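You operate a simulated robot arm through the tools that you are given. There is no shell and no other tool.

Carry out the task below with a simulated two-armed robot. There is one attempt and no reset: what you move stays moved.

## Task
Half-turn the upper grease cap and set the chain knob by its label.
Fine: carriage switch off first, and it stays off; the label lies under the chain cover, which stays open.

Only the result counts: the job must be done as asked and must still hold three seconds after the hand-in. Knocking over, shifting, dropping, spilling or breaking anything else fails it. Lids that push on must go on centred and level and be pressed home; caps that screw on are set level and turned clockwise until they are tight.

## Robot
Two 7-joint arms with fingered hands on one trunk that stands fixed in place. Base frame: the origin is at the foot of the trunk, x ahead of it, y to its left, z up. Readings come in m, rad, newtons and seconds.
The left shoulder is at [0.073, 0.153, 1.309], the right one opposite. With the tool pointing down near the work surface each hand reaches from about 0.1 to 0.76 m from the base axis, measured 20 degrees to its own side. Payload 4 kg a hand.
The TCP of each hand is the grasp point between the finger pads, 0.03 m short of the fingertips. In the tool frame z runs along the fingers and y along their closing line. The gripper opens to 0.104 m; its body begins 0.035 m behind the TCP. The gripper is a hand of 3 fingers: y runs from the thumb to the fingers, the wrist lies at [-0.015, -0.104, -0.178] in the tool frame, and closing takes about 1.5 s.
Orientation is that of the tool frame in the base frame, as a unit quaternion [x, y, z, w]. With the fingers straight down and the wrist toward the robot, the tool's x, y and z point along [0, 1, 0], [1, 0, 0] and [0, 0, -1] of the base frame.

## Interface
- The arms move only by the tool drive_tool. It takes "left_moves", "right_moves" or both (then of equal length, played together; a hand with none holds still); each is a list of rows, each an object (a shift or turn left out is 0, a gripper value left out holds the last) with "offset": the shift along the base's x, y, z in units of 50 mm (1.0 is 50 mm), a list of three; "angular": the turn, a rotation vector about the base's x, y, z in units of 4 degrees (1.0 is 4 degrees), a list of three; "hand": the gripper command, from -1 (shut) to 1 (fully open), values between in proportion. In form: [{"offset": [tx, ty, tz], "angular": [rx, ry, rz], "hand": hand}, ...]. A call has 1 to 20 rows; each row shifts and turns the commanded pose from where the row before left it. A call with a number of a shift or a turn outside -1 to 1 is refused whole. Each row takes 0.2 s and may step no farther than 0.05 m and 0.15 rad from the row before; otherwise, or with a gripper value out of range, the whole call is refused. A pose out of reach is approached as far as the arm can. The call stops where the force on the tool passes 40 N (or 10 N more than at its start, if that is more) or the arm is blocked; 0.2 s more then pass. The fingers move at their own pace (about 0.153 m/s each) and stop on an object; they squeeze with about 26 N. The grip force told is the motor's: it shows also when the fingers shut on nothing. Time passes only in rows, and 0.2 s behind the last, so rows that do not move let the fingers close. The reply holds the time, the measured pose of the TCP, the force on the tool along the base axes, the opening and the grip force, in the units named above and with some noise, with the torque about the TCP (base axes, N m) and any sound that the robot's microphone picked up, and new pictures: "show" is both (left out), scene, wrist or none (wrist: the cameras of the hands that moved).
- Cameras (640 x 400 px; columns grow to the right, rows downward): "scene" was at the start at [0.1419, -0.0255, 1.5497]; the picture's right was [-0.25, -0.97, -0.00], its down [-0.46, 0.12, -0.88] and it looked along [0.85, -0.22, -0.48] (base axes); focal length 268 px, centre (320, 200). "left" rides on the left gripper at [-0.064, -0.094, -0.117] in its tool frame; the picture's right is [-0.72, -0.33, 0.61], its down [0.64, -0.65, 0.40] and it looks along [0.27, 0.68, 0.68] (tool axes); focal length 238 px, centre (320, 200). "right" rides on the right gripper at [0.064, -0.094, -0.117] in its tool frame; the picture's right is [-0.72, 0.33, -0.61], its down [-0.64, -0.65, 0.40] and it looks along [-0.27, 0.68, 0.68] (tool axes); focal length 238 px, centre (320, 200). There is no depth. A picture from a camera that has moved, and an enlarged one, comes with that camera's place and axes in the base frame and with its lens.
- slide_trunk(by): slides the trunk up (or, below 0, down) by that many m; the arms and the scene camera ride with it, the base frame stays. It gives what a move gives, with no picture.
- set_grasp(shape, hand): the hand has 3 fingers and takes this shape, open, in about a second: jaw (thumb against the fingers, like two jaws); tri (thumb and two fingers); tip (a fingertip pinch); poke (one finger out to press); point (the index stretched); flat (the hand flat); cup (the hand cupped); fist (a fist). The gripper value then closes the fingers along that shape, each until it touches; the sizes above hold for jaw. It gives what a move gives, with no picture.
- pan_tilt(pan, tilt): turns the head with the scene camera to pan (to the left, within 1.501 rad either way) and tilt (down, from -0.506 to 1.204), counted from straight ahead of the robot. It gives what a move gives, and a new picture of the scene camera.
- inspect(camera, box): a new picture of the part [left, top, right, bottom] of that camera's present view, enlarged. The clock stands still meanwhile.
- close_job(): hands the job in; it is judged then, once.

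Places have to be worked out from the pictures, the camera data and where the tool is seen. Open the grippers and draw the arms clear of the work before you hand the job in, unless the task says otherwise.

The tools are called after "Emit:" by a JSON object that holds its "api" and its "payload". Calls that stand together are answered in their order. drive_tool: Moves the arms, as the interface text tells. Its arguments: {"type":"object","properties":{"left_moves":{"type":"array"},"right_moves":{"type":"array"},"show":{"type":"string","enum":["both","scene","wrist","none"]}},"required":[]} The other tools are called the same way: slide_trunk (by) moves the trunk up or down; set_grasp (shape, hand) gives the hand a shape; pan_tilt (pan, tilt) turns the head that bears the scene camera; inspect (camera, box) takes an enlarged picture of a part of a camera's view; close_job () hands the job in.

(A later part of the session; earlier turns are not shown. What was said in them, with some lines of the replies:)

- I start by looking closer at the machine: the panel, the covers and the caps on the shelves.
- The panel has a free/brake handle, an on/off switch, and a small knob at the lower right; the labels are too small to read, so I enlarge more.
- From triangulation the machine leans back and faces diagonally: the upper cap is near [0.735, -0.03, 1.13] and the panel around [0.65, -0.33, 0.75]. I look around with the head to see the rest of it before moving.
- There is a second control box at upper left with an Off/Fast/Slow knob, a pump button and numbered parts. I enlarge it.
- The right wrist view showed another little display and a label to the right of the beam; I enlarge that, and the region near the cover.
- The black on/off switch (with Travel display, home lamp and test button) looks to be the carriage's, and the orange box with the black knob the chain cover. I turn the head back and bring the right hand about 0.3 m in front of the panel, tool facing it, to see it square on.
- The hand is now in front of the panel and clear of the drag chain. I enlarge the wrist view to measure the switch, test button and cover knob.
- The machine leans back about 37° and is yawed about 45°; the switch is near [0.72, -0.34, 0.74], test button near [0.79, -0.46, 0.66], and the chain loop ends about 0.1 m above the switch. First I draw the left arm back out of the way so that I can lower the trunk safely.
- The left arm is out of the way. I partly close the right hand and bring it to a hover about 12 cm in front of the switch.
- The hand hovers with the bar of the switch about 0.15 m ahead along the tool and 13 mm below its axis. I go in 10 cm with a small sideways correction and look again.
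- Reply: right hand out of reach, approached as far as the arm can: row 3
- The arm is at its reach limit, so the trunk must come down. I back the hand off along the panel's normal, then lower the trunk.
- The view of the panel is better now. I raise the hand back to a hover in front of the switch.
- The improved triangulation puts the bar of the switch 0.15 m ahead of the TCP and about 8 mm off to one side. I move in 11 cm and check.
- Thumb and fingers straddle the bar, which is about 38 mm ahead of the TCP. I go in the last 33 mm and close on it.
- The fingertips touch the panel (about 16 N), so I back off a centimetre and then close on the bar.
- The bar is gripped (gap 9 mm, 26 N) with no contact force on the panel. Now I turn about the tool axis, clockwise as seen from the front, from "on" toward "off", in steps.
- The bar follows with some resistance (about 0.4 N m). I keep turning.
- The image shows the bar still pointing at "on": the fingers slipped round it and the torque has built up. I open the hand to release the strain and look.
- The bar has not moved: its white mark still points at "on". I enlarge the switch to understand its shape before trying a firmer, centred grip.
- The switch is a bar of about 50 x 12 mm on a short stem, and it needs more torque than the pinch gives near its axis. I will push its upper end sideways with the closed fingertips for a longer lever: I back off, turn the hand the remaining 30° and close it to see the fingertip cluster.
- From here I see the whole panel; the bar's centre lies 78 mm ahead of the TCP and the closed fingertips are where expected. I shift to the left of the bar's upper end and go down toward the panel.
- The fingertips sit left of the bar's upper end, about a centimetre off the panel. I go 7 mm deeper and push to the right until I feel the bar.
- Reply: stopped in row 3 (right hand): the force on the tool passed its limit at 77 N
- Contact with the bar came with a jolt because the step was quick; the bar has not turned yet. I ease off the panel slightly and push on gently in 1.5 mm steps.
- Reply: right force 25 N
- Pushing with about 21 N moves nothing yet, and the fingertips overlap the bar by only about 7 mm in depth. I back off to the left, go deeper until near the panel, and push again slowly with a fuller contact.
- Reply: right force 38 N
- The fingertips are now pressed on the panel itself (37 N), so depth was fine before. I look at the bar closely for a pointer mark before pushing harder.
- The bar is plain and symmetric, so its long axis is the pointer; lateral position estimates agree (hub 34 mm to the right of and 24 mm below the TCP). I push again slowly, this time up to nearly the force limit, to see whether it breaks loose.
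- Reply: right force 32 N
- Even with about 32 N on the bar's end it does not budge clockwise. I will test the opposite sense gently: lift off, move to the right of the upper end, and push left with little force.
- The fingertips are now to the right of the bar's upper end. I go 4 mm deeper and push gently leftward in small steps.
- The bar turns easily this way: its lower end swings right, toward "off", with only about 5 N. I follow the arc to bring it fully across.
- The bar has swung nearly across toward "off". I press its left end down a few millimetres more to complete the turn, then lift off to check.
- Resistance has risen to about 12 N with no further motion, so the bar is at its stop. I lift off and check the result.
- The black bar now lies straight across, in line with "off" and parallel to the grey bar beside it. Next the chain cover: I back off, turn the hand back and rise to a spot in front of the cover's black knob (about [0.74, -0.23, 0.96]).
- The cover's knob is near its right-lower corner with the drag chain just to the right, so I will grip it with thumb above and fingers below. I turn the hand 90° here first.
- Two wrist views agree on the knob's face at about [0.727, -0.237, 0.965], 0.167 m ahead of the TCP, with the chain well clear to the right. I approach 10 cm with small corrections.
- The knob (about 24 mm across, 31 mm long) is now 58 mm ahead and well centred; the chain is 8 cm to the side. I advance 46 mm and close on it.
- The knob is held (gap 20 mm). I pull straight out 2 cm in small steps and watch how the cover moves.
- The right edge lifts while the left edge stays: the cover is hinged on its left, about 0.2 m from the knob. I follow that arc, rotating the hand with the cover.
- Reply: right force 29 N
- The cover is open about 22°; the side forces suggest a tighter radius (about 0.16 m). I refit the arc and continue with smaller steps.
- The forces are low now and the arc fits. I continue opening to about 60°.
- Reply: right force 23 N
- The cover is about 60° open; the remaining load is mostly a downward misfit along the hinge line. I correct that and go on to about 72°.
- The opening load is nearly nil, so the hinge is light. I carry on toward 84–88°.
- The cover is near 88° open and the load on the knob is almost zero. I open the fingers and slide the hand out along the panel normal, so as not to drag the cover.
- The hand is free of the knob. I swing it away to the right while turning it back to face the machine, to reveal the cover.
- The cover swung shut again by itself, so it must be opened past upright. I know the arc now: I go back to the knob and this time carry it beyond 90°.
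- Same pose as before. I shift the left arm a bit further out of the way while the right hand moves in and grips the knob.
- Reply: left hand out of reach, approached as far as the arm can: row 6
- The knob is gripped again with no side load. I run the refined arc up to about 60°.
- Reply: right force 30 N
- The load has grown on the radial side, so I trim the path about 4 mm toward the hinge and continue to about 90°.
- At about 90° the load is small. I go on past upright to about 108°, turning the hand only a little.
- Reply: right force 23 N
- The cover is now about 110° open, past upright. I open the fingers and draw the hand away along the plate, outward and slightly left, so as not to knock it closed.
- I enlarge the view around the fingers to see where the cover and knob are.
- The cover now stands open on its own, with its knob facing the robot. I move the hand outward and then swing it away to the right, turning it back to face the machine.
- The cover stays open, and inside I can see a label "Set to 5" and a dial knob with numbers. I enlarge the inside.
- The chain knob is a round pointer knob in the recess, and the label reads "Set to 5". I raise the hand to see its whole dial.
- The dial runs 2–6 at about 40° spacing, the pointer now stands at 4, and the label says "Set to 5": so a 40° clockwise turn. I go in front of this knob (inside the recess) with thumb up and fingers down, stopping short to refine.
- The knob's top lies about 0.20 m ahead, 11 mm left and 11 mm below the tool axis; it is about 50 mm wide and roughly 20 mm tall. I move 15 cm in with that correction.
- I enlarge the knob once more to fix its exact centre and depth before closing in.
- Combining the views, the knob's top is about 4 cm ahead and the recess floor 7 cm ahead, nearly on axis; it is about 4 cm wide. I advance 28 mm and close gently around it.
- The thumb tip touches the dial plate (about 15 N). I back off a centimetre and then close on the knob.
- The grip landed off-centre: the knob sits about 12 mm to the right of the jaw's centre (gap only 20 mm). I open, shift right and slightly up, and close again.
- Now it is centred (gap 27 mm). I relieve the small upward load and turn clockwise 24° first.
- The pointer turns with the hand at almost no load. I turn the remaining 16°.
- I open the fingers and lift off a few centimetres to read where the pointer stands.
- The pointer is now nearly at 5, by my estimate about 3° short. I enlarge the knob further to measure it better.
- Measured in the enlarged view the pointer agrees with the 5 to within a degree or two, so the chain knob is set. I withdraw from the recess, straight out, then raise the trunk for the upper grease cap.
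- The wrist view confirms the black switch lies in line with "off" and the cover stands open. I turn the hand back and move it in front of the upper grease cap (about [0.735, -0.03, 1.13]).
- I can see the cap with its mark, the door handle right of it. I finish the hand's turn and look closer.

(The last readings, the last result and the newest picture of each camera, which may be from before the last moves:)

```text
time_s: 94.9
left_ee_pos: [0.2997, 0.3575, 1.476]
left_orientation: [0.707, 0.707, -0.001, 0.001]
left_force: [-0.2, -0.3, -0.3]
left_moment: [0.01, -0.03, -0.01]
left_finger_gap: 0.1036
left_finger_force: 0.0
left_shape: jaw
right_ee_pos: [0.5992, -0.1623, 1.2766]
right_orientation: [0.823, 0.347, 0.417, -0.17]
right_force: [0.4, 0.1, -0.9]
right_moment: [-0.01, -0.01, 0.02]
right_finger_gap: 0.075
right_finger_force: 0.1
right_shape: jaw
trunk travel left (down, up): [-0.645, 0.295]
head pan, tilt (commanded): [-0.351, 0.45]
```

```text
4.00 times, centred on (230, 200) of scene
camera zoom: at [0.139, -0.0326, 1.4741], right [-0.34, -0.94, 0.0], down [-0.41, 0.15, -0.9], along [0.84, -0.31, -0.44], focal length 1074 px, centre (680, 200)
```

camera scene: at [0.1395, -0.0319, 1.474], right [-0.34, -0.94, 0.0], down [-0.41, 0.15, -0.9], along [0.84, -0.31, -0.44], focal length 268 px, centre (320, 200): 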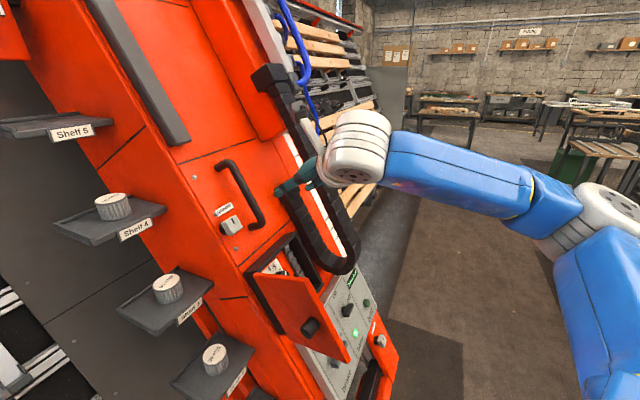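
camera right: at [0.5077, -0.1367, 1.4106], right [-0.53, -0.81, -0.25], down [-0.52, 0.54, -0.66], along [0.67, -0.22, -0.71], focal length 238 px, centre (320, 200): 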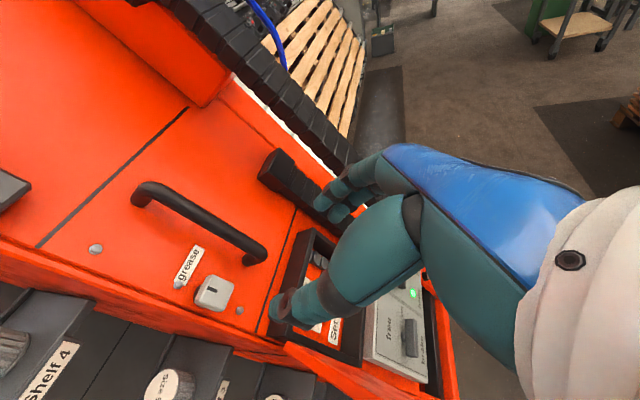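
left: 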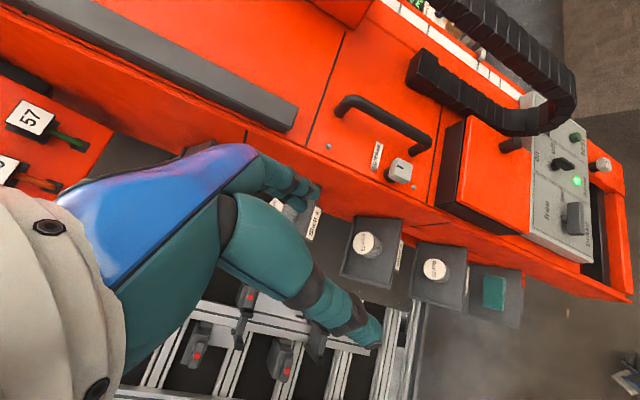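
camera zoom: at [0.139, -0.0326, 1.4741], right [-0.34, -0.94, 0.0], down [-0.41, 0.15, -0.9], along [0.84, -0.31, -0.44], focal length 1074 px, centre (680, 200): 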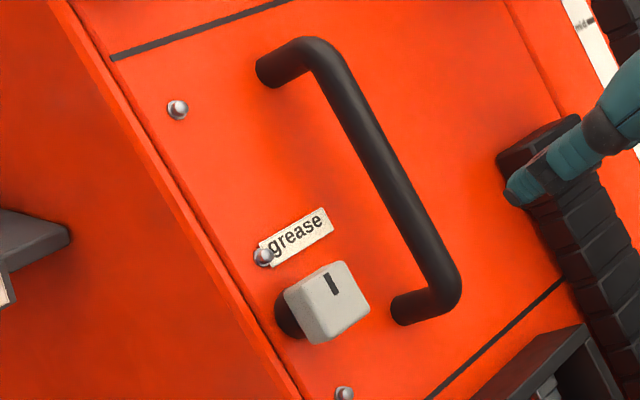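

The cap's face is 0.24 m straight ahead, about 4 cm wide, with its mark at the top; the handle stands 6 cm to its right. Before gripping I test in the air whether the wrist can turn a full 180° here in one go.

Emit:
{"api": "drive_tool", "payload": {"right_moves": [{"angular": [0.85, 0.85, -0.9]}, {"angular": [0.85, 0.85, -0.9]}, {"angular": [0.85, 0.85, -0.9]}, {"angular": [0.85, 0.85, -0.9]}, {"angular": [0.85, 0.85, -0.9]}, {"angular": [0.85, 0.85, -0.9]}, {"angular": [0.85, 0.85, -0.9]}, {"angular": [0.85, 0.85, -0.9]}, {"angular": [0.85, 0.85, -0.9]}, {"angular": [0.85, 0.85, -0.9]}, {"angular": [0.85, 0.85, -0.9]}, {"angular": [0.85, 0.85, -0.9]}, {"angular": [0.85, 0.85, -0.9]}, {"angular": [0.85, 0.85, -0.9]}, {"angular": [0.85, 0.85, -0.9]}, {"angular": [0.85, 0.85, -0.9]}, {"angular": [0.85, 0.85, -0.9]}, {"angular": [0.85, 0.85, -0.9]}, {"angular": [0.85, 0.85, -0.9]}, {"angular": [0.85, 0.85, -0.9]}], "show": "none"}}

Emit:
{"api": "drive_tool", "payload": {"right_moves": [{"angular": [0.85, 0.85, -0.9]}, {"angular": [0.85, 0.85, -0.9]}, {"angular": [0.85, 0.85, -0.9]}, {"angular": [0.85, 0.85, -0.9]}, {"angular": [0.85, 0.85, -0.9]}, {"angular": [0.85, 0.85, -0.9]}, {"angular": [0.85, 0.85, -0.9]}, {"angular": [0.85, 0.85, -0.9]}, {"angular": [0.85, 0.85, -0.9]}, {"angular": [0.85, 0.85, -0.9]}], "show": "both"}}

```text
time_s: 99.1
left_ee_pos: [0.302, 0.357, 1.477]
left_orientation: [0.707, 0.708, -0.001, 0.001]
left_force: [-0.4, 0.7, -0.1]
left_moment: [-0.01, 0.02, 0.0]
left_finger_gap: 0.1035
left_finger_force: 0.1
left_shape: jaw
right_ee_pos: [0.5991, -0.1611, 1.2774]
right_orientation: [0.712, -0.543, 0.064, -0.441]
right_force: [-0.2, -0.2, 0.1]
right_moment: [0.0, -0.02, -0.02]
right_finger_gap: 0.0749
right_finger_force: 0.0
right_shape: jaw
trunk travel left (down, up): [-0.645, 0.295]
head pan, tilt (commanded): [-0.351, 0.45]
```

```text
time_s: 101.3
left_ee_pos: [0.301, 0.3564, 1.4761]
left_orientation: [0.707, 0.707, 0.0, 0.001]
left_force: [-0.6, -0.1, 0.2]
left_moment: [0.0, 0.04, -0.02]
left_finger_gap: 0.1039
left_finger_force: 0.1
left_shape: jaw
right_ee_pos: [0.5984, -0.1622, 1.2774]
right_orientation: [-0.346, 0.827, 0.168, 0.41]
right_force: [-0.2, 0.4, -0.6]
right_moment: [0.03, 0.0, -0.02]
right_finger_gap: 0.0751
right_finger_force: 0.1
right_shape: jaw
trunk travel left (down, up): [-0.645, 0.295]
head pan, tilt (commanded): [-0.351, 0.45]
camera scene: at [0.1394, -0.0327, 1.474], right [-0.34, -0.94, 0.0], down [-0.41, 0.15, -0.9], along [0.84, -0.31, -0.44], focal length 268 px, centre (320, 200)
camera right: at [0.5726, -0.3227, 1.2986], right [-0.27, 0.2, 0.94], down [0.96, 0.05, 0.27], along [0.01, 0.98, -0.2], focal length 238 px, centre (320, 200)
```

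scene: 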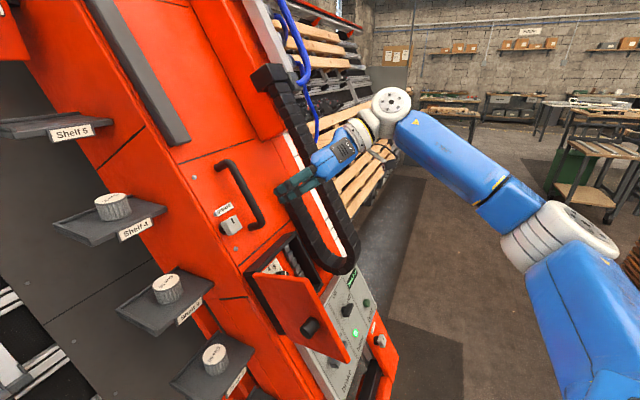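
right: 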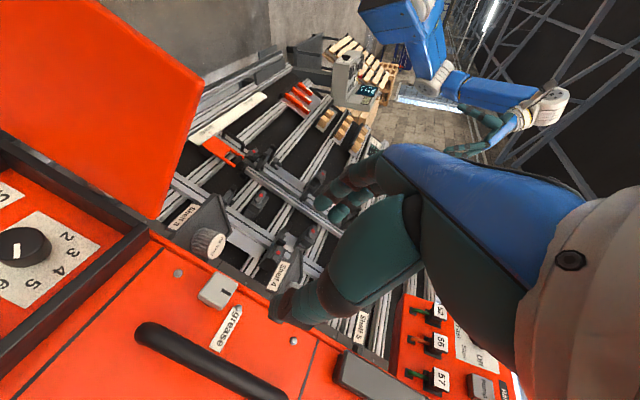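

The wrist can do the full half-turn. I turn back to thumb-up orientation (away from the handle) for a safe approach to the cap.

Emit:
{"api": "drive_tool", "payload": {"right_moves": [{"angular": [-0.85, -0.85, 0.9], "hand": 0.4}, {"angular": [-0.85, -0.85, 0.9]}, {"angular": [-0.85, -0.85, 0.9]}, {"angular": [-0.85, -0.85, 0.9]}, {"angular": [-0.85, -0.85, 0.9]}, {"angular": [-0.85, -0.85, 0.9]}, {"angular": [-0.85, -0.85, 0.9]}, {"angular": [-0.85, -0.85, 0.9]}, {"angular": [-0.85, -0.85, 0.9]}, {"angular": [-0.85, -0.85, 0.9]}, {"angular": [-0.85, -0.85, 0.9]}, {"angular": [-0.85, -0.85, 0.9]}, {"angular": [-0.85, -0.85, 0.9]}, {"angular": [-0.85, -0.85, 0.9]}, {"angular": [-0.85, -0.85, 0.9]}], "show": "none"}}

Emit:
{"api": "inspect", "payload": {"camera": "right", "box": [120, 180, 360, 380]}}

```text
time_s: 104.5
left_ee_pos: [0.3003, 0.3573, 1.4765]
left_orientation: [0.707, 0.707, 0.0, 0.002]
left_force: [0.5, 0.4, -0.4]
left_moment: [0.02, 0.02, 0.01]
left_finger_gap: 0.1039
left_finger_force: 0.0
left_shape: jaw
right_ee_pos: [0.5988, -0.1613, 1.2788]
right_orientation: [0.828, -0.339, 0.177, -0.41]
right_force: [0.3, -0.1, -0.1]
right_moment: [-0.02, -0.03, 0.02]
right_finger_gap: 0.0734
right_finger_force: 0.0
right_shape: jaw
trunk travel left (down, up): [-0.645, 0.295]
head pan, tilt (commanded): [-0.351, 0.45]
```

```text
2.00 times, centred on (240, 280) of right
camera zoom: at [0.6158, -0.2316, 1.425], right [-0.99, 0.02, 0.1], down [0.05, 0.96, 0.27], along [-0.09, 0.27, -0.96], focal length 477 px, centre (480, 40)
```

zoom: 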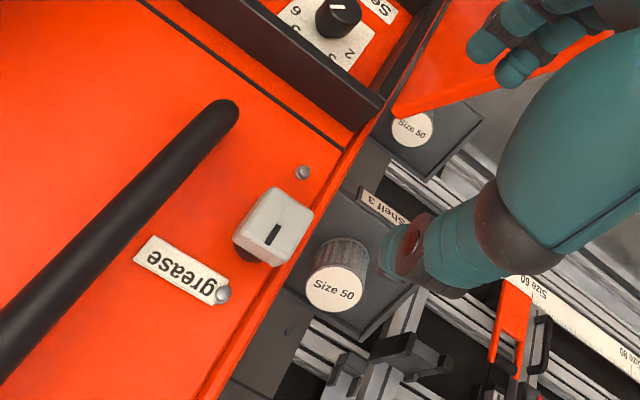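

I enlarge the cap to get its shape and size right.

Emit:
{"api": "inspect", "payload": {"camera": "right", "box": [200, 250, 300, 330]}}

```text
5.00 times, centred on (250, 290) of right
camera zoom: at [0.6158, -0.2316, 1.425], right [-0.99, 0.02, 0.1], down [0.05, 0.96, 0.27], along [-0.09, 0.27, -0.96], focal length 1192 px, centre (670, -250)
```

zoom: 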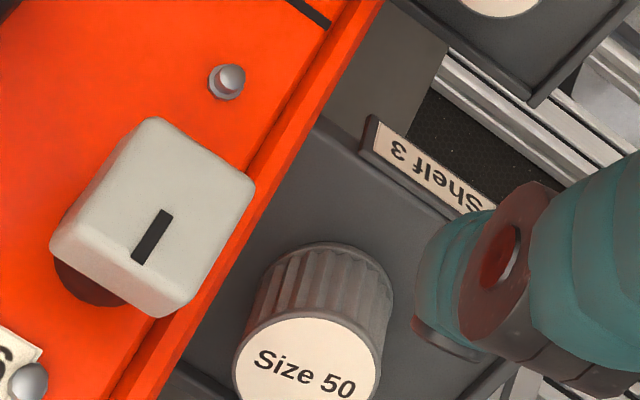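

The cap is about 35 mm square with its mark at the upper side, nearly on the tool axis. I advance 18 cm toward it.

Emit:
{"api": "drive_tool", "payload": {"right_moves": [{"offset": [0.502, 0.519, -0.537]}, {"offset": [0.502, 0.519, -0.537]}, {"offset": [0.502, 0.519, -0.537]}, {"offset": [0.502, 0.519, -0.537]}], "show": "none"}}

Emit:
{"api": "inspect", "payload": {"camera": "right", "box": [180, 160, 400, 360]}}

Emit:
{"api": "inspect", "payload": {"camera": "scene", "box": [160, 130, 320, 270]}}

```text
time_s: 105.5
left_ee_pos: [0.3022, 0.3613, 1.4755]
left_orientation: [0.707, 0.707, -0.001, 0.001]
left_force: [0.5, 0.4, 0.0]
left_moment: [-0.02, -0.02, 0.01]
left_finger_gap: 0.1038
left_finger_force: 0.1
left_shape: jaw
right_ee_pos: [0.7008, -0.0559, 1.1693]
right_orientation: [0.828, -0.34, 0.176, -0.41]
right_force: [0.1, -0.3, -0.3]
right_moment: [0.02, 0.0, -0.03]
right_finger_gap: 0.0731
right_finger_force: 0.1
right_shape: jaw
trunk travel left (down, up): [-0.645, 0.295]
head pan, tilt (commanded): [-0.351, 0.45]
```

```text
2.00 times, centred on (290, 260) of right
camera zoom: at [0.7184, -0.127, 1.3161], right [-0.99, 0.03, 0.1], down [0.05, 0.96, 0.27], along [-0.09, 0.27, -0.96], focal length 477 px, centre (380, 80)
```

zoom: 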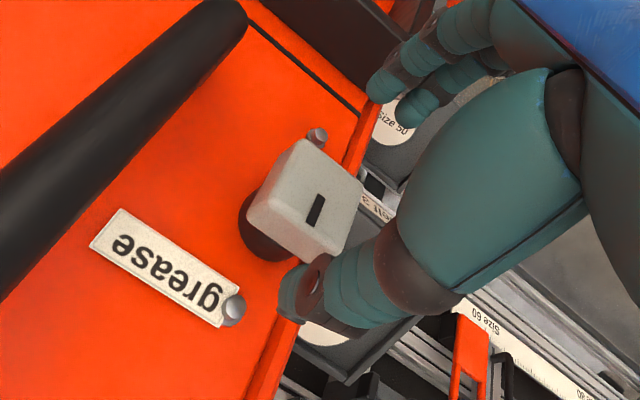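

```text
2.86 times, centred on (240, 200) of scene
camera zoom: at [0.1415, -0.0292, 1.4739], right [-0.34, -0.94, 0.0], down [-0.41, 0.15, -0.9], along [0.84, -0.31, -0.44], focal length 767 px, centre (549, 200)
```

zoom: 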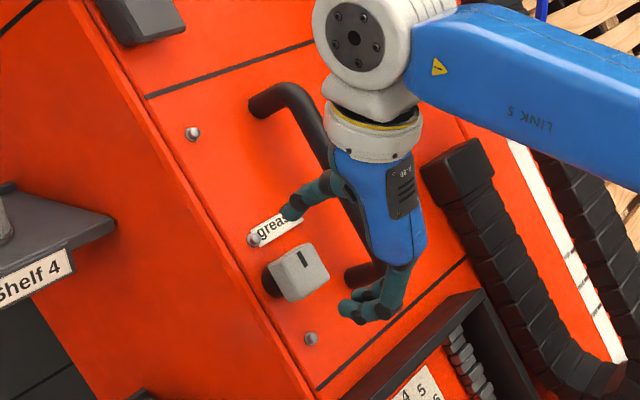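

The hand is centred on the cap, whose face is about 54 mm ahead. I advance 45 mm and close on it.

Emit:
{"api": "drive_tool", "payload": {"right_moves": [{"offset": [0.265, 0.261, -0.254]}, {"offset": [0.265, 0.261, -0.254]}, {"hand": 0.1}, {"hand": -0.2}, {"hand": -0.6}, {"hand": -1}, {"hand": -1}, {"hand": -1}], "show": "none"}}

Emit:
{"api": "inspect", "payload": {"camera": "right", "box": [180, 160, 400, 360]}}

Emit:
{"api": "inspect", "payload": {"camera": "scene", "box": [160, 130, 320, 270]}}

```text
time_s: 107.3
left_ee_pos: [0.3007, 0.3587, 1.4744]
left_orientation: [0.707, 0.707, -0.001, 0.0]
left_force: [-0.4, 0.2, -0.4]
left_moment: [-0.02, 0.02, -0.02]
left_finger_gap: 0.1037
left_finger_force: 0.1
left_shape: jaw
right_ee_pos: [0.7268, -0.0315, 1.1441]
right_orientation: [0.827, -0.34, 0.177, -0.411]
right_force: [-1.1, 0.3, -0.8]
right_moment: [0.09, -0.04, 0.01]
right_finger_gap: 0.0321
right_finger_force: 26.3
right_shape: jaw
trunk travel left (down, up): [-0.645, 0.295]
head pan, tilt (commanded): [-0.351, 0.45]
```

```text
2.00 times, centred on (290, 260) of right
camera zoom: at [0.7429, -0.1022, 1.2914], right [-0.99, 0.02, 0.1], down [0.05, 0.96, 0.27], along [-0.09, 0.27, -0.96], focal length 477 px, centre (380, 80)
```

zoom: 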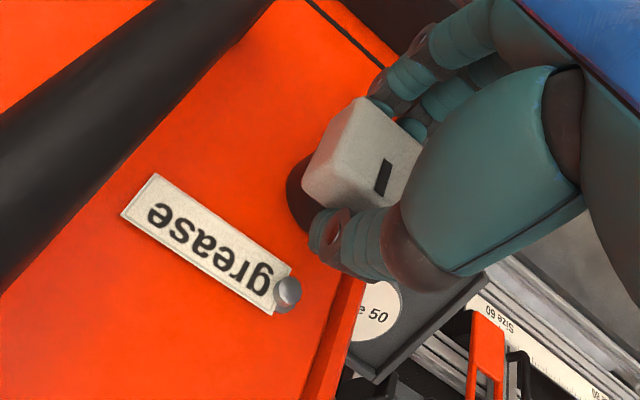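

```text
2.86 times, centred on (240, 200) of scene
camera zoom: at [0.14, -0.0304, 1.474], right [-0.34, -0.94, 0.0], down [-0.41, 0.15, -0.9], along [0.84, -0.31, -0.44], focal length 767 px, centre (549, 200)
```

zoom: 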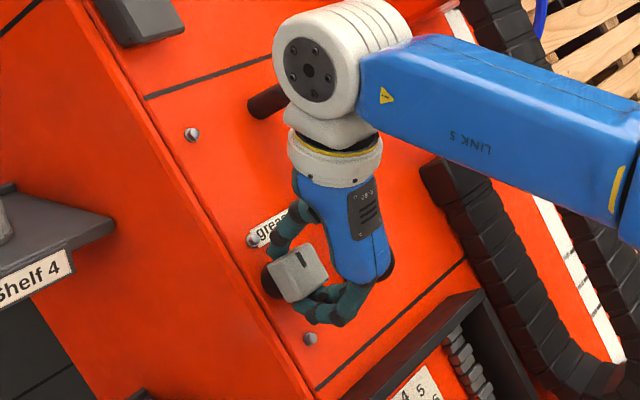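

The cap is held (gap 32 mm) without side load. I turn it clockwise 18° first as a test.

Emit:
{"api": "drive_tool", "payload": {"right_moves": [{"angular": [0.85, 0.85, -0.9]}, {"angular": [0.85, 0.85, -0.9]}, {"angular": [0.85, 0.85, -0.9]}], "show": "none"}}

Emit:
{"api": "inspect", "payload": {"camera": "right", "box": [180, 160, 400, 360]}}

Emit:
{"api": "inspect", "payload": {"camera": "scene", "box": [190, 170, 290, 260]}}

```text
time_s: 108.1
left_ee_pos: [0.3013, 0.3589, 1.4762]
left_orientation: [0.708, 0.707, 0.0, 0.0]
left_force: [0.3, 0.6, -0.8]
left_moment: [0.03, 0.04, 0.0]
left_finger_gap: 0.1038
left_finger_force: 0.0
left_shape: jaw
right_ee_pos: [0.7269, -0.0309, 1.1441]
right_orientation: [0.764, -0.466, 0.109, -0.432]
right_force: [-1.1, -1.3, -2.3]
right_moment: [-0.02, 0.01, 0.04]
right_finger_gap: 0.0321
right_finger_force: 25.9
right_shape: jaw
trunk travel left (down, up): [-0.645, 0.295]
head pan, tilt (commanded): [-0.351, 0.45]
```

```text
2.00 times, centred on (290, 260) of right
camera zoom: at [0.7518, -0.1314, 1.2721], right [-0.94, 0.18, 0.29], down [0.29, 0.87, 0.41], along [-0.18, 0.46, -0.87], focal length 477 px, centre (380, 80)
```

zoom: 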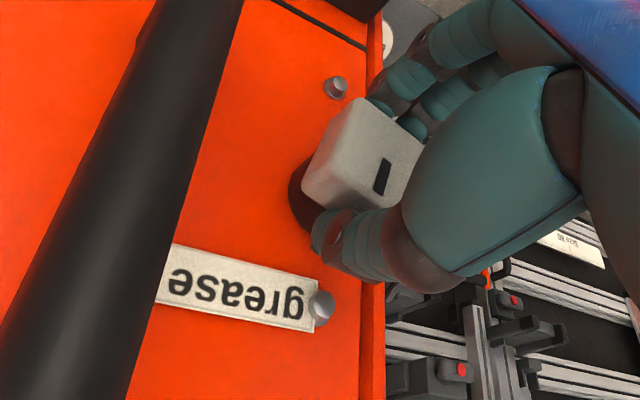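

```text
4.44 times, centred on (240, 215) of scene
camera zoom: at [0.1399, -0.0313, 1.474], right [-0.34, -0.94, 0.0], down [-0.41, 0.15, -0.9], along [0.84, -0.31, -0.44], focal length 1193 px, centre (676, 133)
```

zoom: 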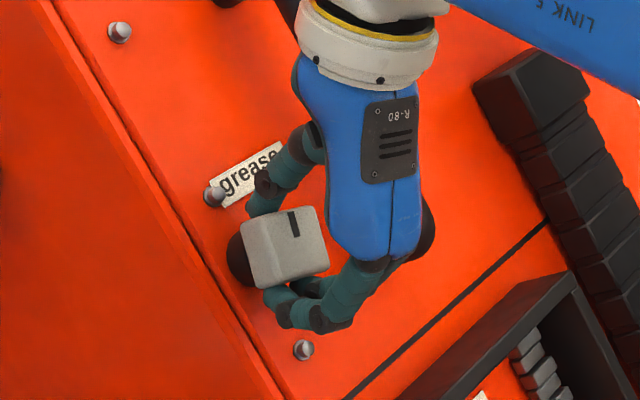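

The cap follows smoothly clockwise with almost no torque. I turn on to a quarter turn.

Emit:
{"api": "drive_tool", "payload": {"right_moves": [{"angular": [0.85, 0.85, -0.9]}, {"angular": [0.85, 0.85, -0.9]}, {"angular": [0.85, 0.85, -0.9]}, {"angular": [0.85, 0.85, -0.9]}, {"angular": [0.85, 0.85, -0.9]}, {"angular": [0.85, 0.85, -0.9]}, {"angular": [0.85, 0.85, -0.9]}, {"angular": [0.85, 0.85, -0.9]}, {"angular": [0.85, 0.85, -0.9]}, {"angular": [0.85, 0.85, -0.9]}, {"angular": [0.85, 0.85, -0.9]}, {"angular": [0.85, 0.85, -0.9]}], "show": "none"}}

Emit:
{"api": "inspect", "payload": {"camera": "right", "box": [180, 160, 400, 360]}}

Emit:
{"api": "inspect", "payload": {"camera": "scene", "box": [190, 170, 290, 260]}}

```text
time_s: 110.7
left_ee_pos: [0.3007, 0.3596, 1.4761]
left_orientation: [0.707, 0.707, -0.001, 0.003]
left_force: [-0.2, 0.5, -0.4]
left_moment: [0.02, 0.0, 0.0]
left_finger_gap: 0.1036
left_finger_force: 0.0
left_shape: jaw
right_ee_pos: [0.7247, -0.0306, 1.1441]
right_orientation: [-0.347, 0.827, 0.169, 0.41]
right_force: [-6.8, -0.3, -5.0]
right_moment: [0.19, 0.3, 0.65]
right_finger_gap: 0.0319
right_finger_force: 25.6
right_shape: jaw
trunk travel left (down, up): [-0.645, 0.295]
head pan, tilt (commanded): [-0.351, 0.45]
```

```text
2.00 times, centred on (290, 260) of right
camera zoom: at [0.6995, -0.1914, 1.1657], right [-0.27, 0.2, 0.94], down [0.96, 0.05, 0.27], along [0.01, 0.98, -0.2], focal length 477 px, centre (380, 80)
```

zoom: 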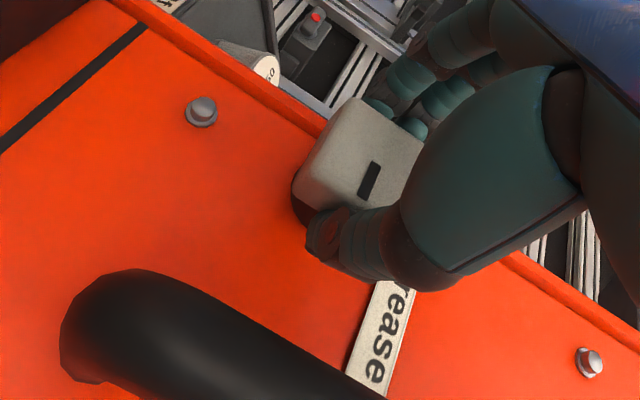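

```text
4.44 times, centred on (240, 215) of scene
camera zoom: at [0.1394, -0.0314, 1.474], right [-0.34, -0.94, 0.0], down [-0.41, 0.15, -0.9], along [0.84, -0.31, -0.44], focal length 1193 px, centre (676, 133)
```

zoom: 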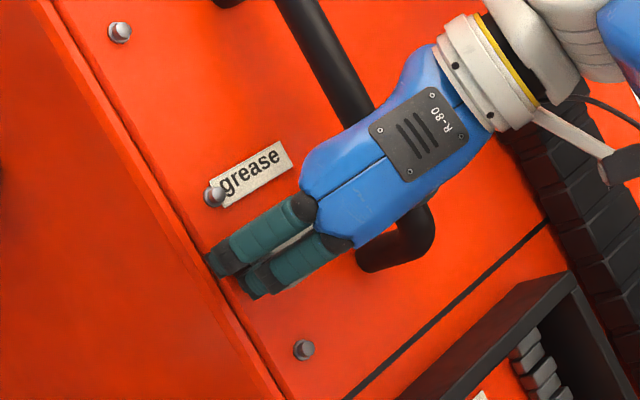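

A quarter turn is done, the cap moving with the hand. Now I open just enough (the thumb is near the handle), back straight off and turn the hand back a quarter to take a new grip.

Emit:
{"api": "drive_tool", "payload": {"right_moves": [{"hand": -0.1}, {"hand": 0.1}, {"hand": 0.12}, {"offset": [-0.339, -0.34, 0.36]}, {"offset": [-0.339, -0.34, 0.36]}], "show": "none"}}

Emit:
{"api": "inspect", "payload": {"camera": "right", "box": [140, 120, 400, 360]}}

Emit:
{"api": "inspect", "payload": {"camera": "scene", "box": [190, 170, 290, 260]}}

```text
time_s: 111.9
left_ee_pos: [0.2991, 0.3545, 1.478]
left_orientation: [0.707, 0.707, 0.0, 0.001]
left_force: [0.0, -0.7, -1.2]
left_moment: [0.0, 0.01, -0.01]
left_finger_gap: 0.1038
left_finger_force: 0.0
left_shape: jaw
right_ee_pos: [0.6908, -0.0686, 1.1812]
right_orientation: [-0.346, 0.826, 0.169, 0.412]
right_force: [0.2, 0.6, -0.1]
right_moment: [0.02, 0.0, -0.03]
right_finger_gap: 0.0575
right_finger_force: 0.1
right_shape: jaw
trunk travel left (down, up): [-0.645, 0.295]
head pan, tilt (commanded): [-0.351, 0.45]
```

```text
1.67 times, centred on (270, 240) of right
camera zoom: at [0.6647, -0.2284, 1.2024], right [-0.27, 0.2, 0.94], down [0.96, 0.05, 0.27], along [0.01, 0.98, -0.2], focal length 397 px, centre (403, 133)
```

zoom: 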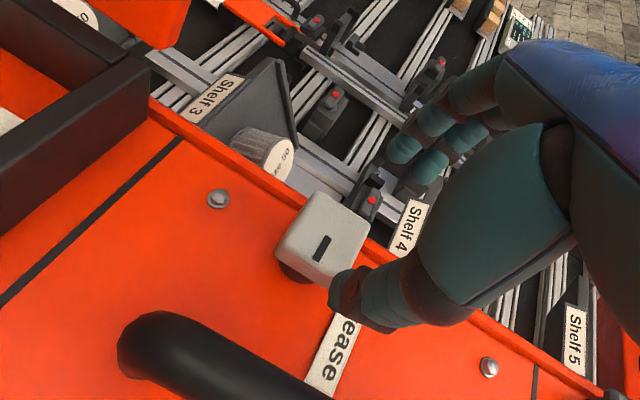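

```text
4.44 times, centred on (240, 215) of scene
camera zoom: at [0.1382, -0.0345, 1.4741], right [-0.34, -0.94, 0.0], down [-0.41, 0.15, -0.9], along [0.85, -0.31, -0.44], focal length 1193 px, centre (676, 133)
```

zoom: 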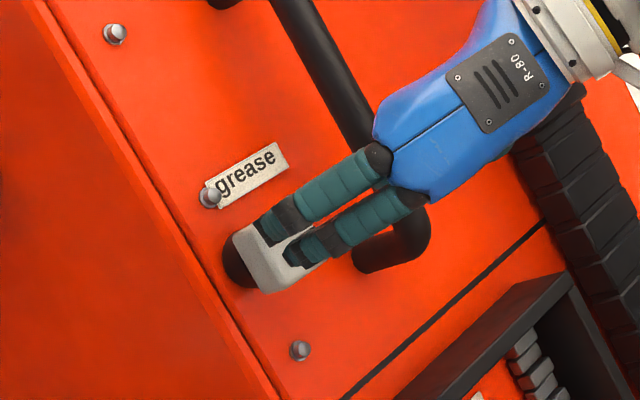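

The cap's mark now points right, toward the handle: a clean quarter turn. I turn the hand back 90° and bring it in for the second grip.

Emit:
{"api": "drive_tool", "payload": {"right_moves": [{"angular": [-0.85, -0.85, 0.9], "hand": 0.4}, {"angular": [-0.85, -0.85, 0.9]}, {"angular": [-0.85, -0.85, 0.9]}, {"angular": [-0.85, -0.85, 0.9]}, {"angular": [-0.85, -0.85, 0.9]}, {"angular": [-0.85, -0.85, 0.9]}, {"angular": [-0.85, -0.85, 0.9]}, {"angular": [-0.85, -0.85, 0.9]}, {"angular": [-0.85, -0.85, 0.9]}, {"angular": [-0.85, -0.85, 0.9]}, {"angular": [-0.85, -0.85, 0.9]}, {"angular": [-0.85, -0.85, 0.9]}, {"angular": [-0.85, -0.85, 0.9]}, {"angular": [-0.85, -0.85, 0.9]}, {"angular": [-0.85, -0.85, 0.9]}], "show": "none"}}

Emit:
{"api": "inspect", "payload": {"camera": "right", "box": [180, 160, 400, 360]}}

```text
time_s: 115.1
left_ee_pos: [0.3006, 0.3593, 1.4765]
left_orientation: [0.707, 0.707, -0.001, 0.002]
left_force: [0.6, -0.4, -0.1]
left_moment: [-0.02, 0.01, 0.01]
left_finger_gap: 0.1037
left_finger_force: 0.1
left_shape: jaw
right_ee_pos: [0.6914, -0.0659, 1.18]
right_orientation: [0.827, -0.339, 0.177, -0.411]
right_force: [-0.6, -0.1, 1.0]
right_moment: [0.01, -0.01, -0.02]
right_finger_gap: 0.0727
right_finger_force: 0.2
right_shape: jaw
trunk travel left (down, up): [-0.645, 0.295]
head pan, tilt (commanded): [-0.351, 0.45]
```

```text
2.00 times, centred on (290, 260) of right
camera zoom: at [0.7089, -0.1353, 1.3279], right [-0.99, 0.02, 0.1], down [0.05, 0.96, 0.27], along [-0.09, 0.27, -0.96], focal length 477 px, centre (380, 80)
```

zoom: 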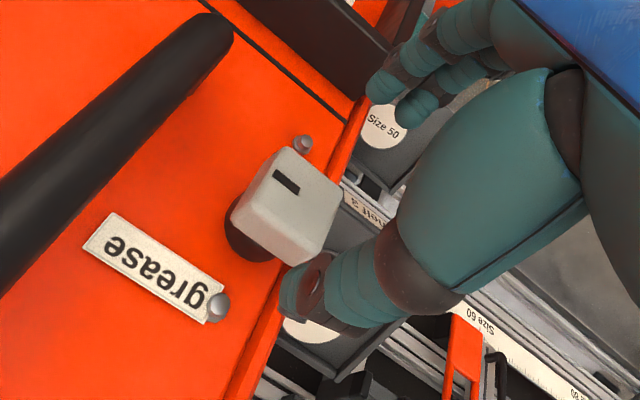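

I advance the same distance back onto the cap and close again.

Emit:
{"api": "drive_tool", "payload": {"right_moves": [{"offset": [0.339, 0.34, -0.36]}, {"offset": [0.339, 0.34, -0.36]}, {"hand": 0.1}, {"hand": -0.2}, {"hand": -0.6}, {"hand": -1}, {"hand": -1}, {"hand": -1}], "show": "none"}}

Emit:
{"api": "inspect", "payload": {"camera": "right", "box": [180, 160, 400, 360]}}

```text
time_s: 116.9
left_ee_pos: [0.3018, 0.3598, 1.4767]
left_orientation: [0.707, 0.707, -0.002, 0.003]
left_force: [0.1, 0.1, -0.1]
left_moment: [-0.02, 0.0, -0.02]
left_finger_gap: 0.1037
left_finger_force: 0.1
left_shape: jaw
right_ee_pos: [0.7251, -0.031, 1.1432]
right_orientation: [0.828, -0.339, 0.176, -0.411]
right_force: [0.6, -0.4, 0.8]
right_moment: [0.05, -0.05, 0.0]
right_finger_gap: 0.0319
right_finger_force: 26.2
right_shape: jaw
trunk travel left (down, up): [-0.645, 0.295]
head pan, tilt (commanded): [-0.351, 0.45]
```

```text
2.00 times, centred on (290, 260) of right
camera zoom: at [0.7427, -0.102, 1.2907], right [-0.99, 0.03, 0.1], down [0.05, 0.96, 0.27], along [-0.09, 0.27, -0.96], focal length 477 px, centre (380, 80)
```

zoom: 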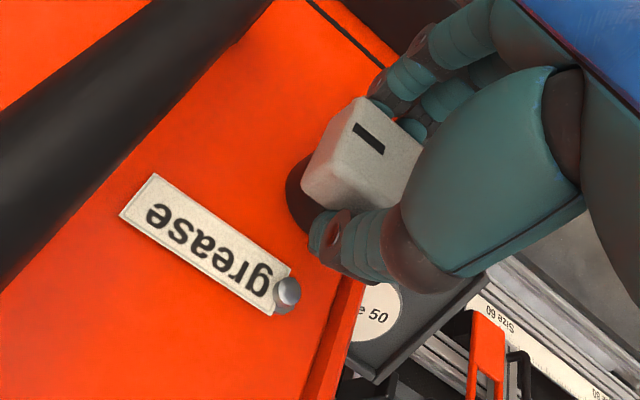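

The second grip is square on the cap (gap 32 mm, no side load). I turn it the second quarter clockwise.

Emit:
{"api": "drive_tool", "payload": {"right_moves": [{"angular": [0.85, 0.85, -0.9]}, {"angular": [0.85, 0.85, -0.9]}, {"angular": [0.85, 0.85, -0.9]}, {"angular": [0.85, 0.85, -0.9]}, {"angular": [0.85, 0.85, -0.9]}, {"angular": [0.85, 0.85, -0.9]}, {"angular": [0.85, 0.85, -0.9]}, {"angular": [0.85, 0.85, -0.9]}, {"angular": [0.85, 0.85, -0.9]}, {"angular": [0.85, 0.85, -0.9]}, {"angular": [0.85, 0.85, -0.9]}, {"angular": [0.85, 0.85, -0.9]}, {"angular": [0.85, 0.85, -0.9]}, {"angular": [0.85, 0.85, -0.9]}, {"angular": [0.85, 0.85, -0.9]}], "show": "none"}}

Emit:
{"api": "inspect", "payload": {"camera": "right", "box": [180, 160, 400, 360]}}

```text
time_s: 120.1
left_ee_pos: [0.3004, 0.3589, 1.4765]
left_orientation: [0.707, 0.707, -0.002, 0.002]
left_force: [-0.6, 0.8, -0.2]
left_moment: [-0.01, 0.0, 0.01]
left_finger_gap: 0.1038
left_finger_force: 0.0
left_shape: jaw
right_ee_pos: [0.7254, -0.0309, 1.1452]
right_orientation: [-0.347, 0.827, 0.169, 0.409]
right_force: [-4.9, 2.2, -4.6]
right_moment: [0.25, 0.24, 0.69]
right_finger_gap: 0.0318
right_finger_force: 25.8
right_shape: jaw
trunk travel left (down, up): [-0.645, 0.295]
head pan, tilt (commanded): [-0.351, 0.45]
```

```text
2.00 times, centred on (290, 260) of right
camera zoom: at [0.6992, -0.1911, 1.1656], right [-0.27, 0.2, 0.94], down [0.96, 0.05, 0.27], along [0.01, 0.98, -0.2], focal length 477 px, centre (380, 80)
```

zoom: 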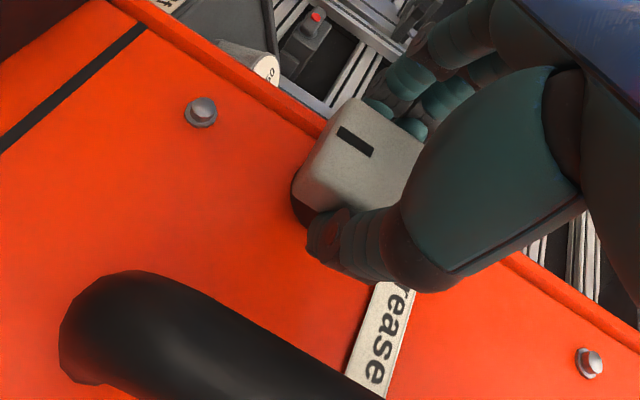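

The mark now points downward: half a turn in all. I open just enough, back off straight, and check.

Emit:
{"api": "drive_tool", "payload": {"right_moves": [{"hand": -0.1}, {"hand": 0.1}, {"hand": 0.12}, {"offset": [-0.339, -0.34, 0.36]}, {"offset": [-0.339, -0.34, 0.36]}, {"offset": [-0.56, -0.56, 0.6]}, {"offset": [-0.56, -0.56, 0.6]}], "show": "none"}}

Emit:
{"api": "inspect", "payload": {"camera": "right", "box": [140, 160, 360, 360]}}

Emit:
{"api": "inspect", "payload": {"camera": "scene", "box": [190, 170, 290, 260]}}

```text
time_s: 121.7
left_ee_pos: [0.2989, 0.3573, 1.4772]
left_orientation: [0.706, 0.708, 0.0, 0.002]
left_force: [0.1, 0.7, -0.6]
left_moment: [0.03, -0.03, -0.04]
left_finger_gap: 0.1038
left_finger_force: 0.1
left_shape: jaw
right_ee_pos: [0.6337, -0.1229, 1.2414]
right_orientation: [-0.346, 0.827, 0.168, 0.411]
right_force: [0.3, -0.1, 0.6]
right_moment: [0.01, -0.03, -0.03]
right_finger_gap: 0.0577
right_finger_force: 0.1
right_shape: jaw
trunk travel left (down, up): [-0.645, 0.295]
head pan, tilt (commanded): [-0.351, 0.45]
```

```text
2.00 times, centred on (250, 260) of right
camera zoom: at [0.6075, -0.2831, 1.2622], right [-0.27, 0.2, 0.94], down [0.96, 0.05, 0.27], along [0.01, 0.98, -0.2], focal length 477 px, centre (460, 80)
```

zoom: 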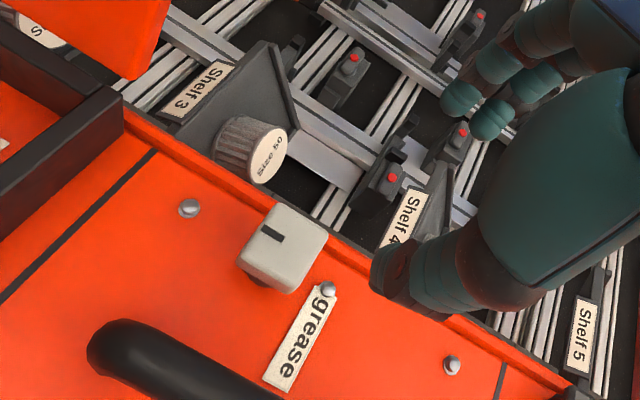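

```text
4.44 times, centred on (240, 215) of scene
camera zoom: at [0.137, -0.0337, 1.4742], right [-0.34, -0.94, 0.0], down [-0.41, 0.15, -0.9], along [0.85, -0.31, -0.44], focal length 1193 px, centre (676, 133)
```

zoom: 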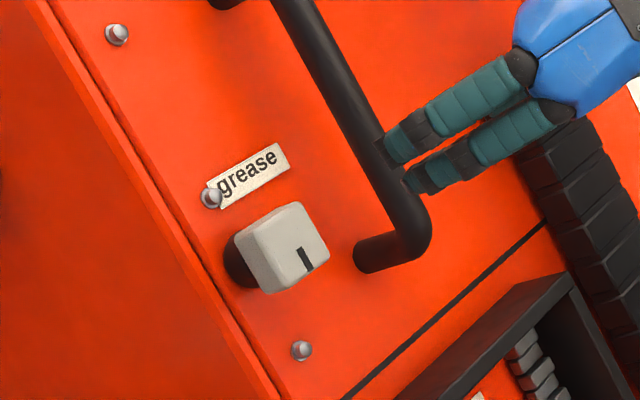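

The mark sits at the bottom now, square and aligned: the half-turn is done. I draw the right arm well clear, open the gripper, and check everything once more.

Emit:
{"api": "drive_tool", "payload": {"right_moves": [{"offset": [-0.56, -0.56, 0.6]}, {"offset": [-0.56, -0.56, 0.6], "hand": 1}, {"offset": [-0.3, -0.8, 0.2]}, {"offset": [-0.3, -0.8, 0.2]}, {"offset": [-0.3, -0.8, 0.1]}, {"offset": [-0.3, -0.8, 0.1]}, {"offset": [-0.2, -0.8, 0]}], "show": "both"}}

Emit:
{"api": "pan_tilt", "payload": {"pan": -0.35, "tilt": 0.6}}

Emit:
{"api": "inspect", "payload": {"camera": "scene", "box": [220, 140, 400, 330]}}

```text
time_s: 123.3
left_ee_pos: [0.3009, 0.3534, 1.4764]
left_orientation: [0.707, 0.707, 0.0, 0.001]
left_force: [-0.5, -0.2, 0.2]
left_moment: [-0.01, -0.02, 0.0]
left_finger_gap: 0.1038
left_finger_force: 0.0
left_shape: jaw
right_ee_pos: [0.5109, -0.3816, 1.33]
right_orientation: [-0.346, 0.826, 0.169, 0.411]
right_force: [0.3, 0.0, 0.2]
right_moment: [0.02, -0.01, -0.01]
right_finger_gap: 0.104
right_finger_force: 0.2
right_shape: jaw
trunk travel left (down, up): [-0.645, 0.295]
head pan, tilt (commanded): [-0.351, 0.45]
camera scene: at [0.1392, -0.0352, 1.474], right [-0.34, -0.94, 0.0], down [-0.41, 0.15, -0.9], along [0.84, -0.31, -0.44], focal length 268 px, centre (320, 200)
camera right: at [0.4849, -0.5415, 1.3505], right [-0.27, 0.2, 0.94], down [0.96, 0.05, 0.27], along [0.01, 0.98, -0.2], focal length 238 px, centre (320, 200)
```

scene: 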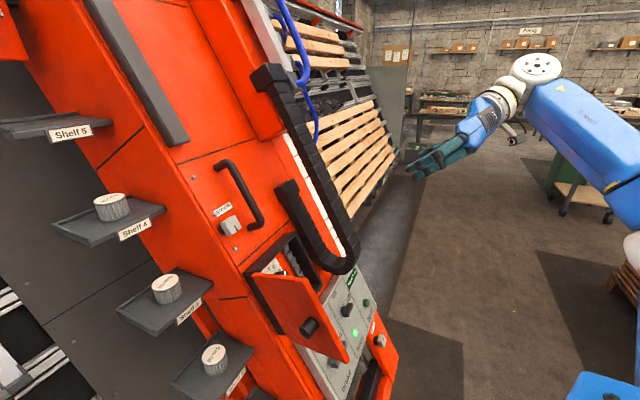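
right: 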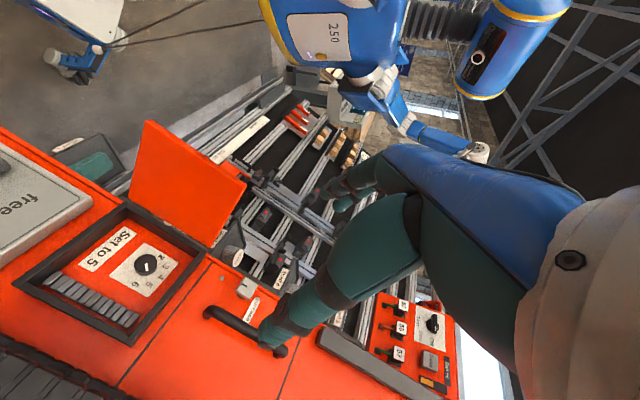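

```text
time_s: 124.0
left_ee_pos: [0.3016, 0.3574, 1.4759]
left_orientation: [0.707, 0.707, 0.0, 0.001]
left_force: [0.2, 0.1, 0.6]
left_moment: [0.01, -0.01, 0.0]
left_finger_gap: 0.1035
left_finger_force: 0.0
left_shape: jaw
right_ee_pos: [0.5112, -0.3785, 1.3302]
right_orientation: [-0.346, 0.826, 0.169, 0.411]
right_force: [-0.4, -0.2, 0.0]
right_moment: [-0.03, -0.02, 0.0]
right_finger_gap: 0.1039
right_finger_force: 0.0
right_shape: jaw
trunk travel left (down, up): [-0.645, 0.295]
head pan, tilt (commanded): [-0.351, 0.6]
camera scene: at [0.1359, -0.0321, 1.4605], right [-0.34, -0.94, 0.0], down [-0.53, 0.19, -0.82], along [0.77, -0.28, -0.57], focal length 268 px, centre (320, 200)
```

scene: 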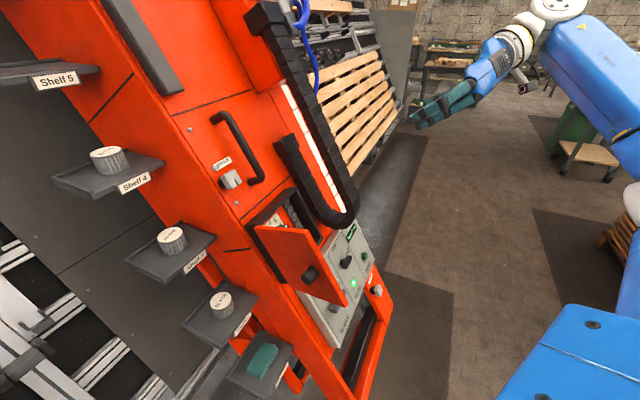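

```text
2.11 times, centred on (310, 235) of scene
camera zoom: at [0.1359, -0.0321, 1.4605], right [-0.34, -0.94, 0.0], down [-0.53, 0.19, -0.82], along [0.77, -0.28, -0.57], focal length 565 px, centre (341, 126)
```

zoom: 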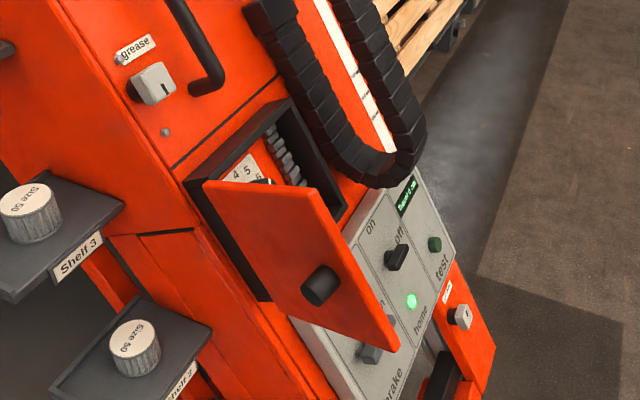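

The cover is open and the switch is across at "off". I enlarge the dial and the panel in the wrist and scene views for a last check of the pointer.

Emit:
{"api": "inspect", "payload": {"camera": "right", "box": [60, 210, 220, 320]}}

Emit:
{"api": "inspect", "payload": {"camera": "right", "box": [120, 235, 180, 295]}}

Emit:
{"api": "inspect", "payload": {"camera": "scene", "box": [310, 220, 400, 300]}}

```text
3.64 times, centred on (140, 265) of right
camera zoom: at [0.4849, -0.5393, 1.3513], right [-0.27, 0.2, 0.94], down [0.96, 0.05, 0.27], along [0.01, 0.98, -0.2], focal length 867 px, centre (974, -36)
```

zoom: 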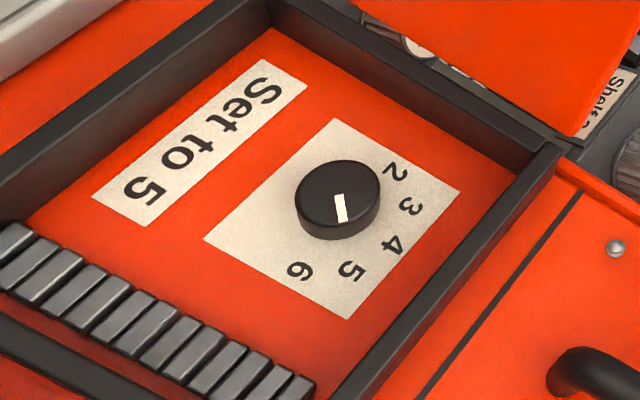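

```text
6.67 times, centred on (150, 265) of right
camera zoom: at [0.4849, -0.5393, 1.3513], right [-0.27, 0.2, 0.94], down [0.96, 0.05, 0.27], along [0.01, 0.98, -0.2], focal length 1589 px, centre (1453, -233)
```

zoom: 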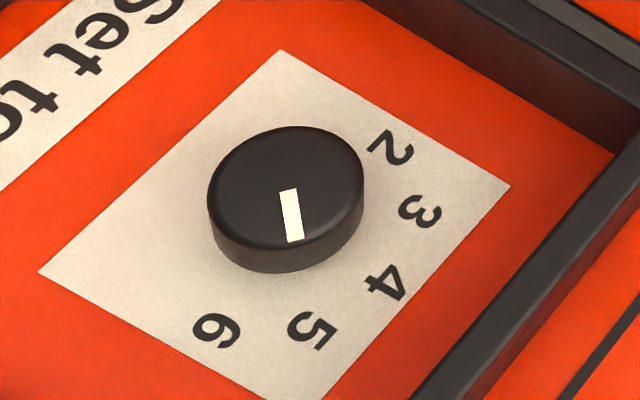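

```text
5.00 times, centred on (355, 260) of scene
camera zoom: at [0.1359, -0.0321, 1.4605], right [-0.34, -0.94, 0.0], down [-0.53, 0.19, -0.82], along [0.77, -0.28, -0.57], focal length 1342 px, centre (145, -100)
```

zoom: 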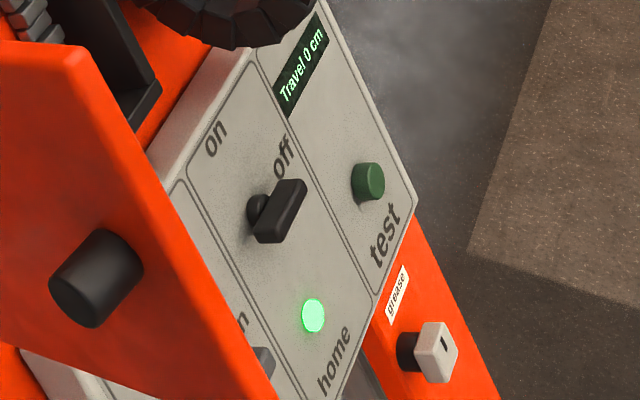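

The pointer stands on 5, the switch bar lies at "off", the cover stays open, and the upper cap's mark is at the bottom. I move the right arm a little farther back and let everything settle before handing in.

Emit:
{"api": "drive_tool", "payload": {"right_moves": [{"offset": [-0.5, -0.5, 0.2]}, {"offset": [-0.5, -0.5, 0.2]}, {"offset": [-0.3, -0.5, 0.1]}, {"offset": [0, 0, 0]}, {"offset": [0, 0, 0]}, {"offset": [0, 0, 0]}, {"offset": [0, 0, 0]}, {"offset": [0, 0, 0]}, {"offset": [0, 0, 0]}, {"offset": [0, 0, 0]}], "show": "scene"}}

```text
time_s: 126.2
left_ee_pos: [0.3021, 0.357, 1.4753]
left_orientation: [0.708, 0.707, 0.0, 0.001]
left_force: [0.3, 0.2, 0.0]
left_moment: [-0.03, 0.0, 0.01]
left_finger_gap: 0.1039
left_finger_force: 0.1
left_shape: jaw
right_ee_pos: [0.4447, -0.4543, 1.3546]
right_orientation: [-0.346, 0.826, 0.17, 0.41]
right_force: [0.4, 0.3, 0.7]
right_moment: [-0.03, 0.0, -0.01]
right_finger_gap: 0.1039
right_finger_force: 0.0
right_shape: jaw
trunk travel left (down, up): [-0.645, 0.295]
head pan, tilt (commanded): [-0.351, 0.6]
camera scene: at [0.1356, -0.0323, 1.4605], right [-0.34, -0.94, 0.0], down [-0.53, 0.19, -0.82], along [0.77, -0.28, -0.57], focal length 268 px, centre (320, 200)
```

scene: 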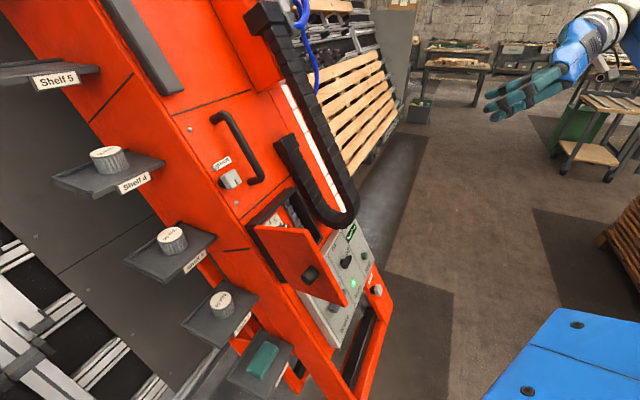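

Both arms are clear, the grippers are open, and nothing has moved since the last check. I hand the job in.

Emit:
{"api": "close_job", "payload": {}}

```text
The job is handed in.
```

I've handed the job in. As far as the cameras show, every part was done as asked; I haven't seen the judge's result.

- **Carriage switch:** it is off, and I turned it before anything else. It would not move clockwise. It went easily the other way and stopped with its bar level with "off". The bar has no pointer mark, so I am going by that alignment and the stop.
- **Chain cover:** it is open and stays open on its own. The first time I let go at about 88° it swung shut, so I opened it again to about 110°, past upright.
- **Chain knob:** the label under the cover reads "Set to 5". I turned the knob clockwise from 4 to 5, and by my measurements the pointer is within about 3° of the 5.
- **Upper grease cap:** I turned it half a turn clockwise, in two quarter-turn grips. Its mark has moved from top to bottom.

While working out the switch I pushed hard on it. A contact peaked at 77 N, and one turn attempt in the blocked direction built up about 4 N·m. I saw no damage afterwards.

I did not touch the lower cap, the test button or the grey free/on/brake knob. Both arms are drawn clear with the grippers open.
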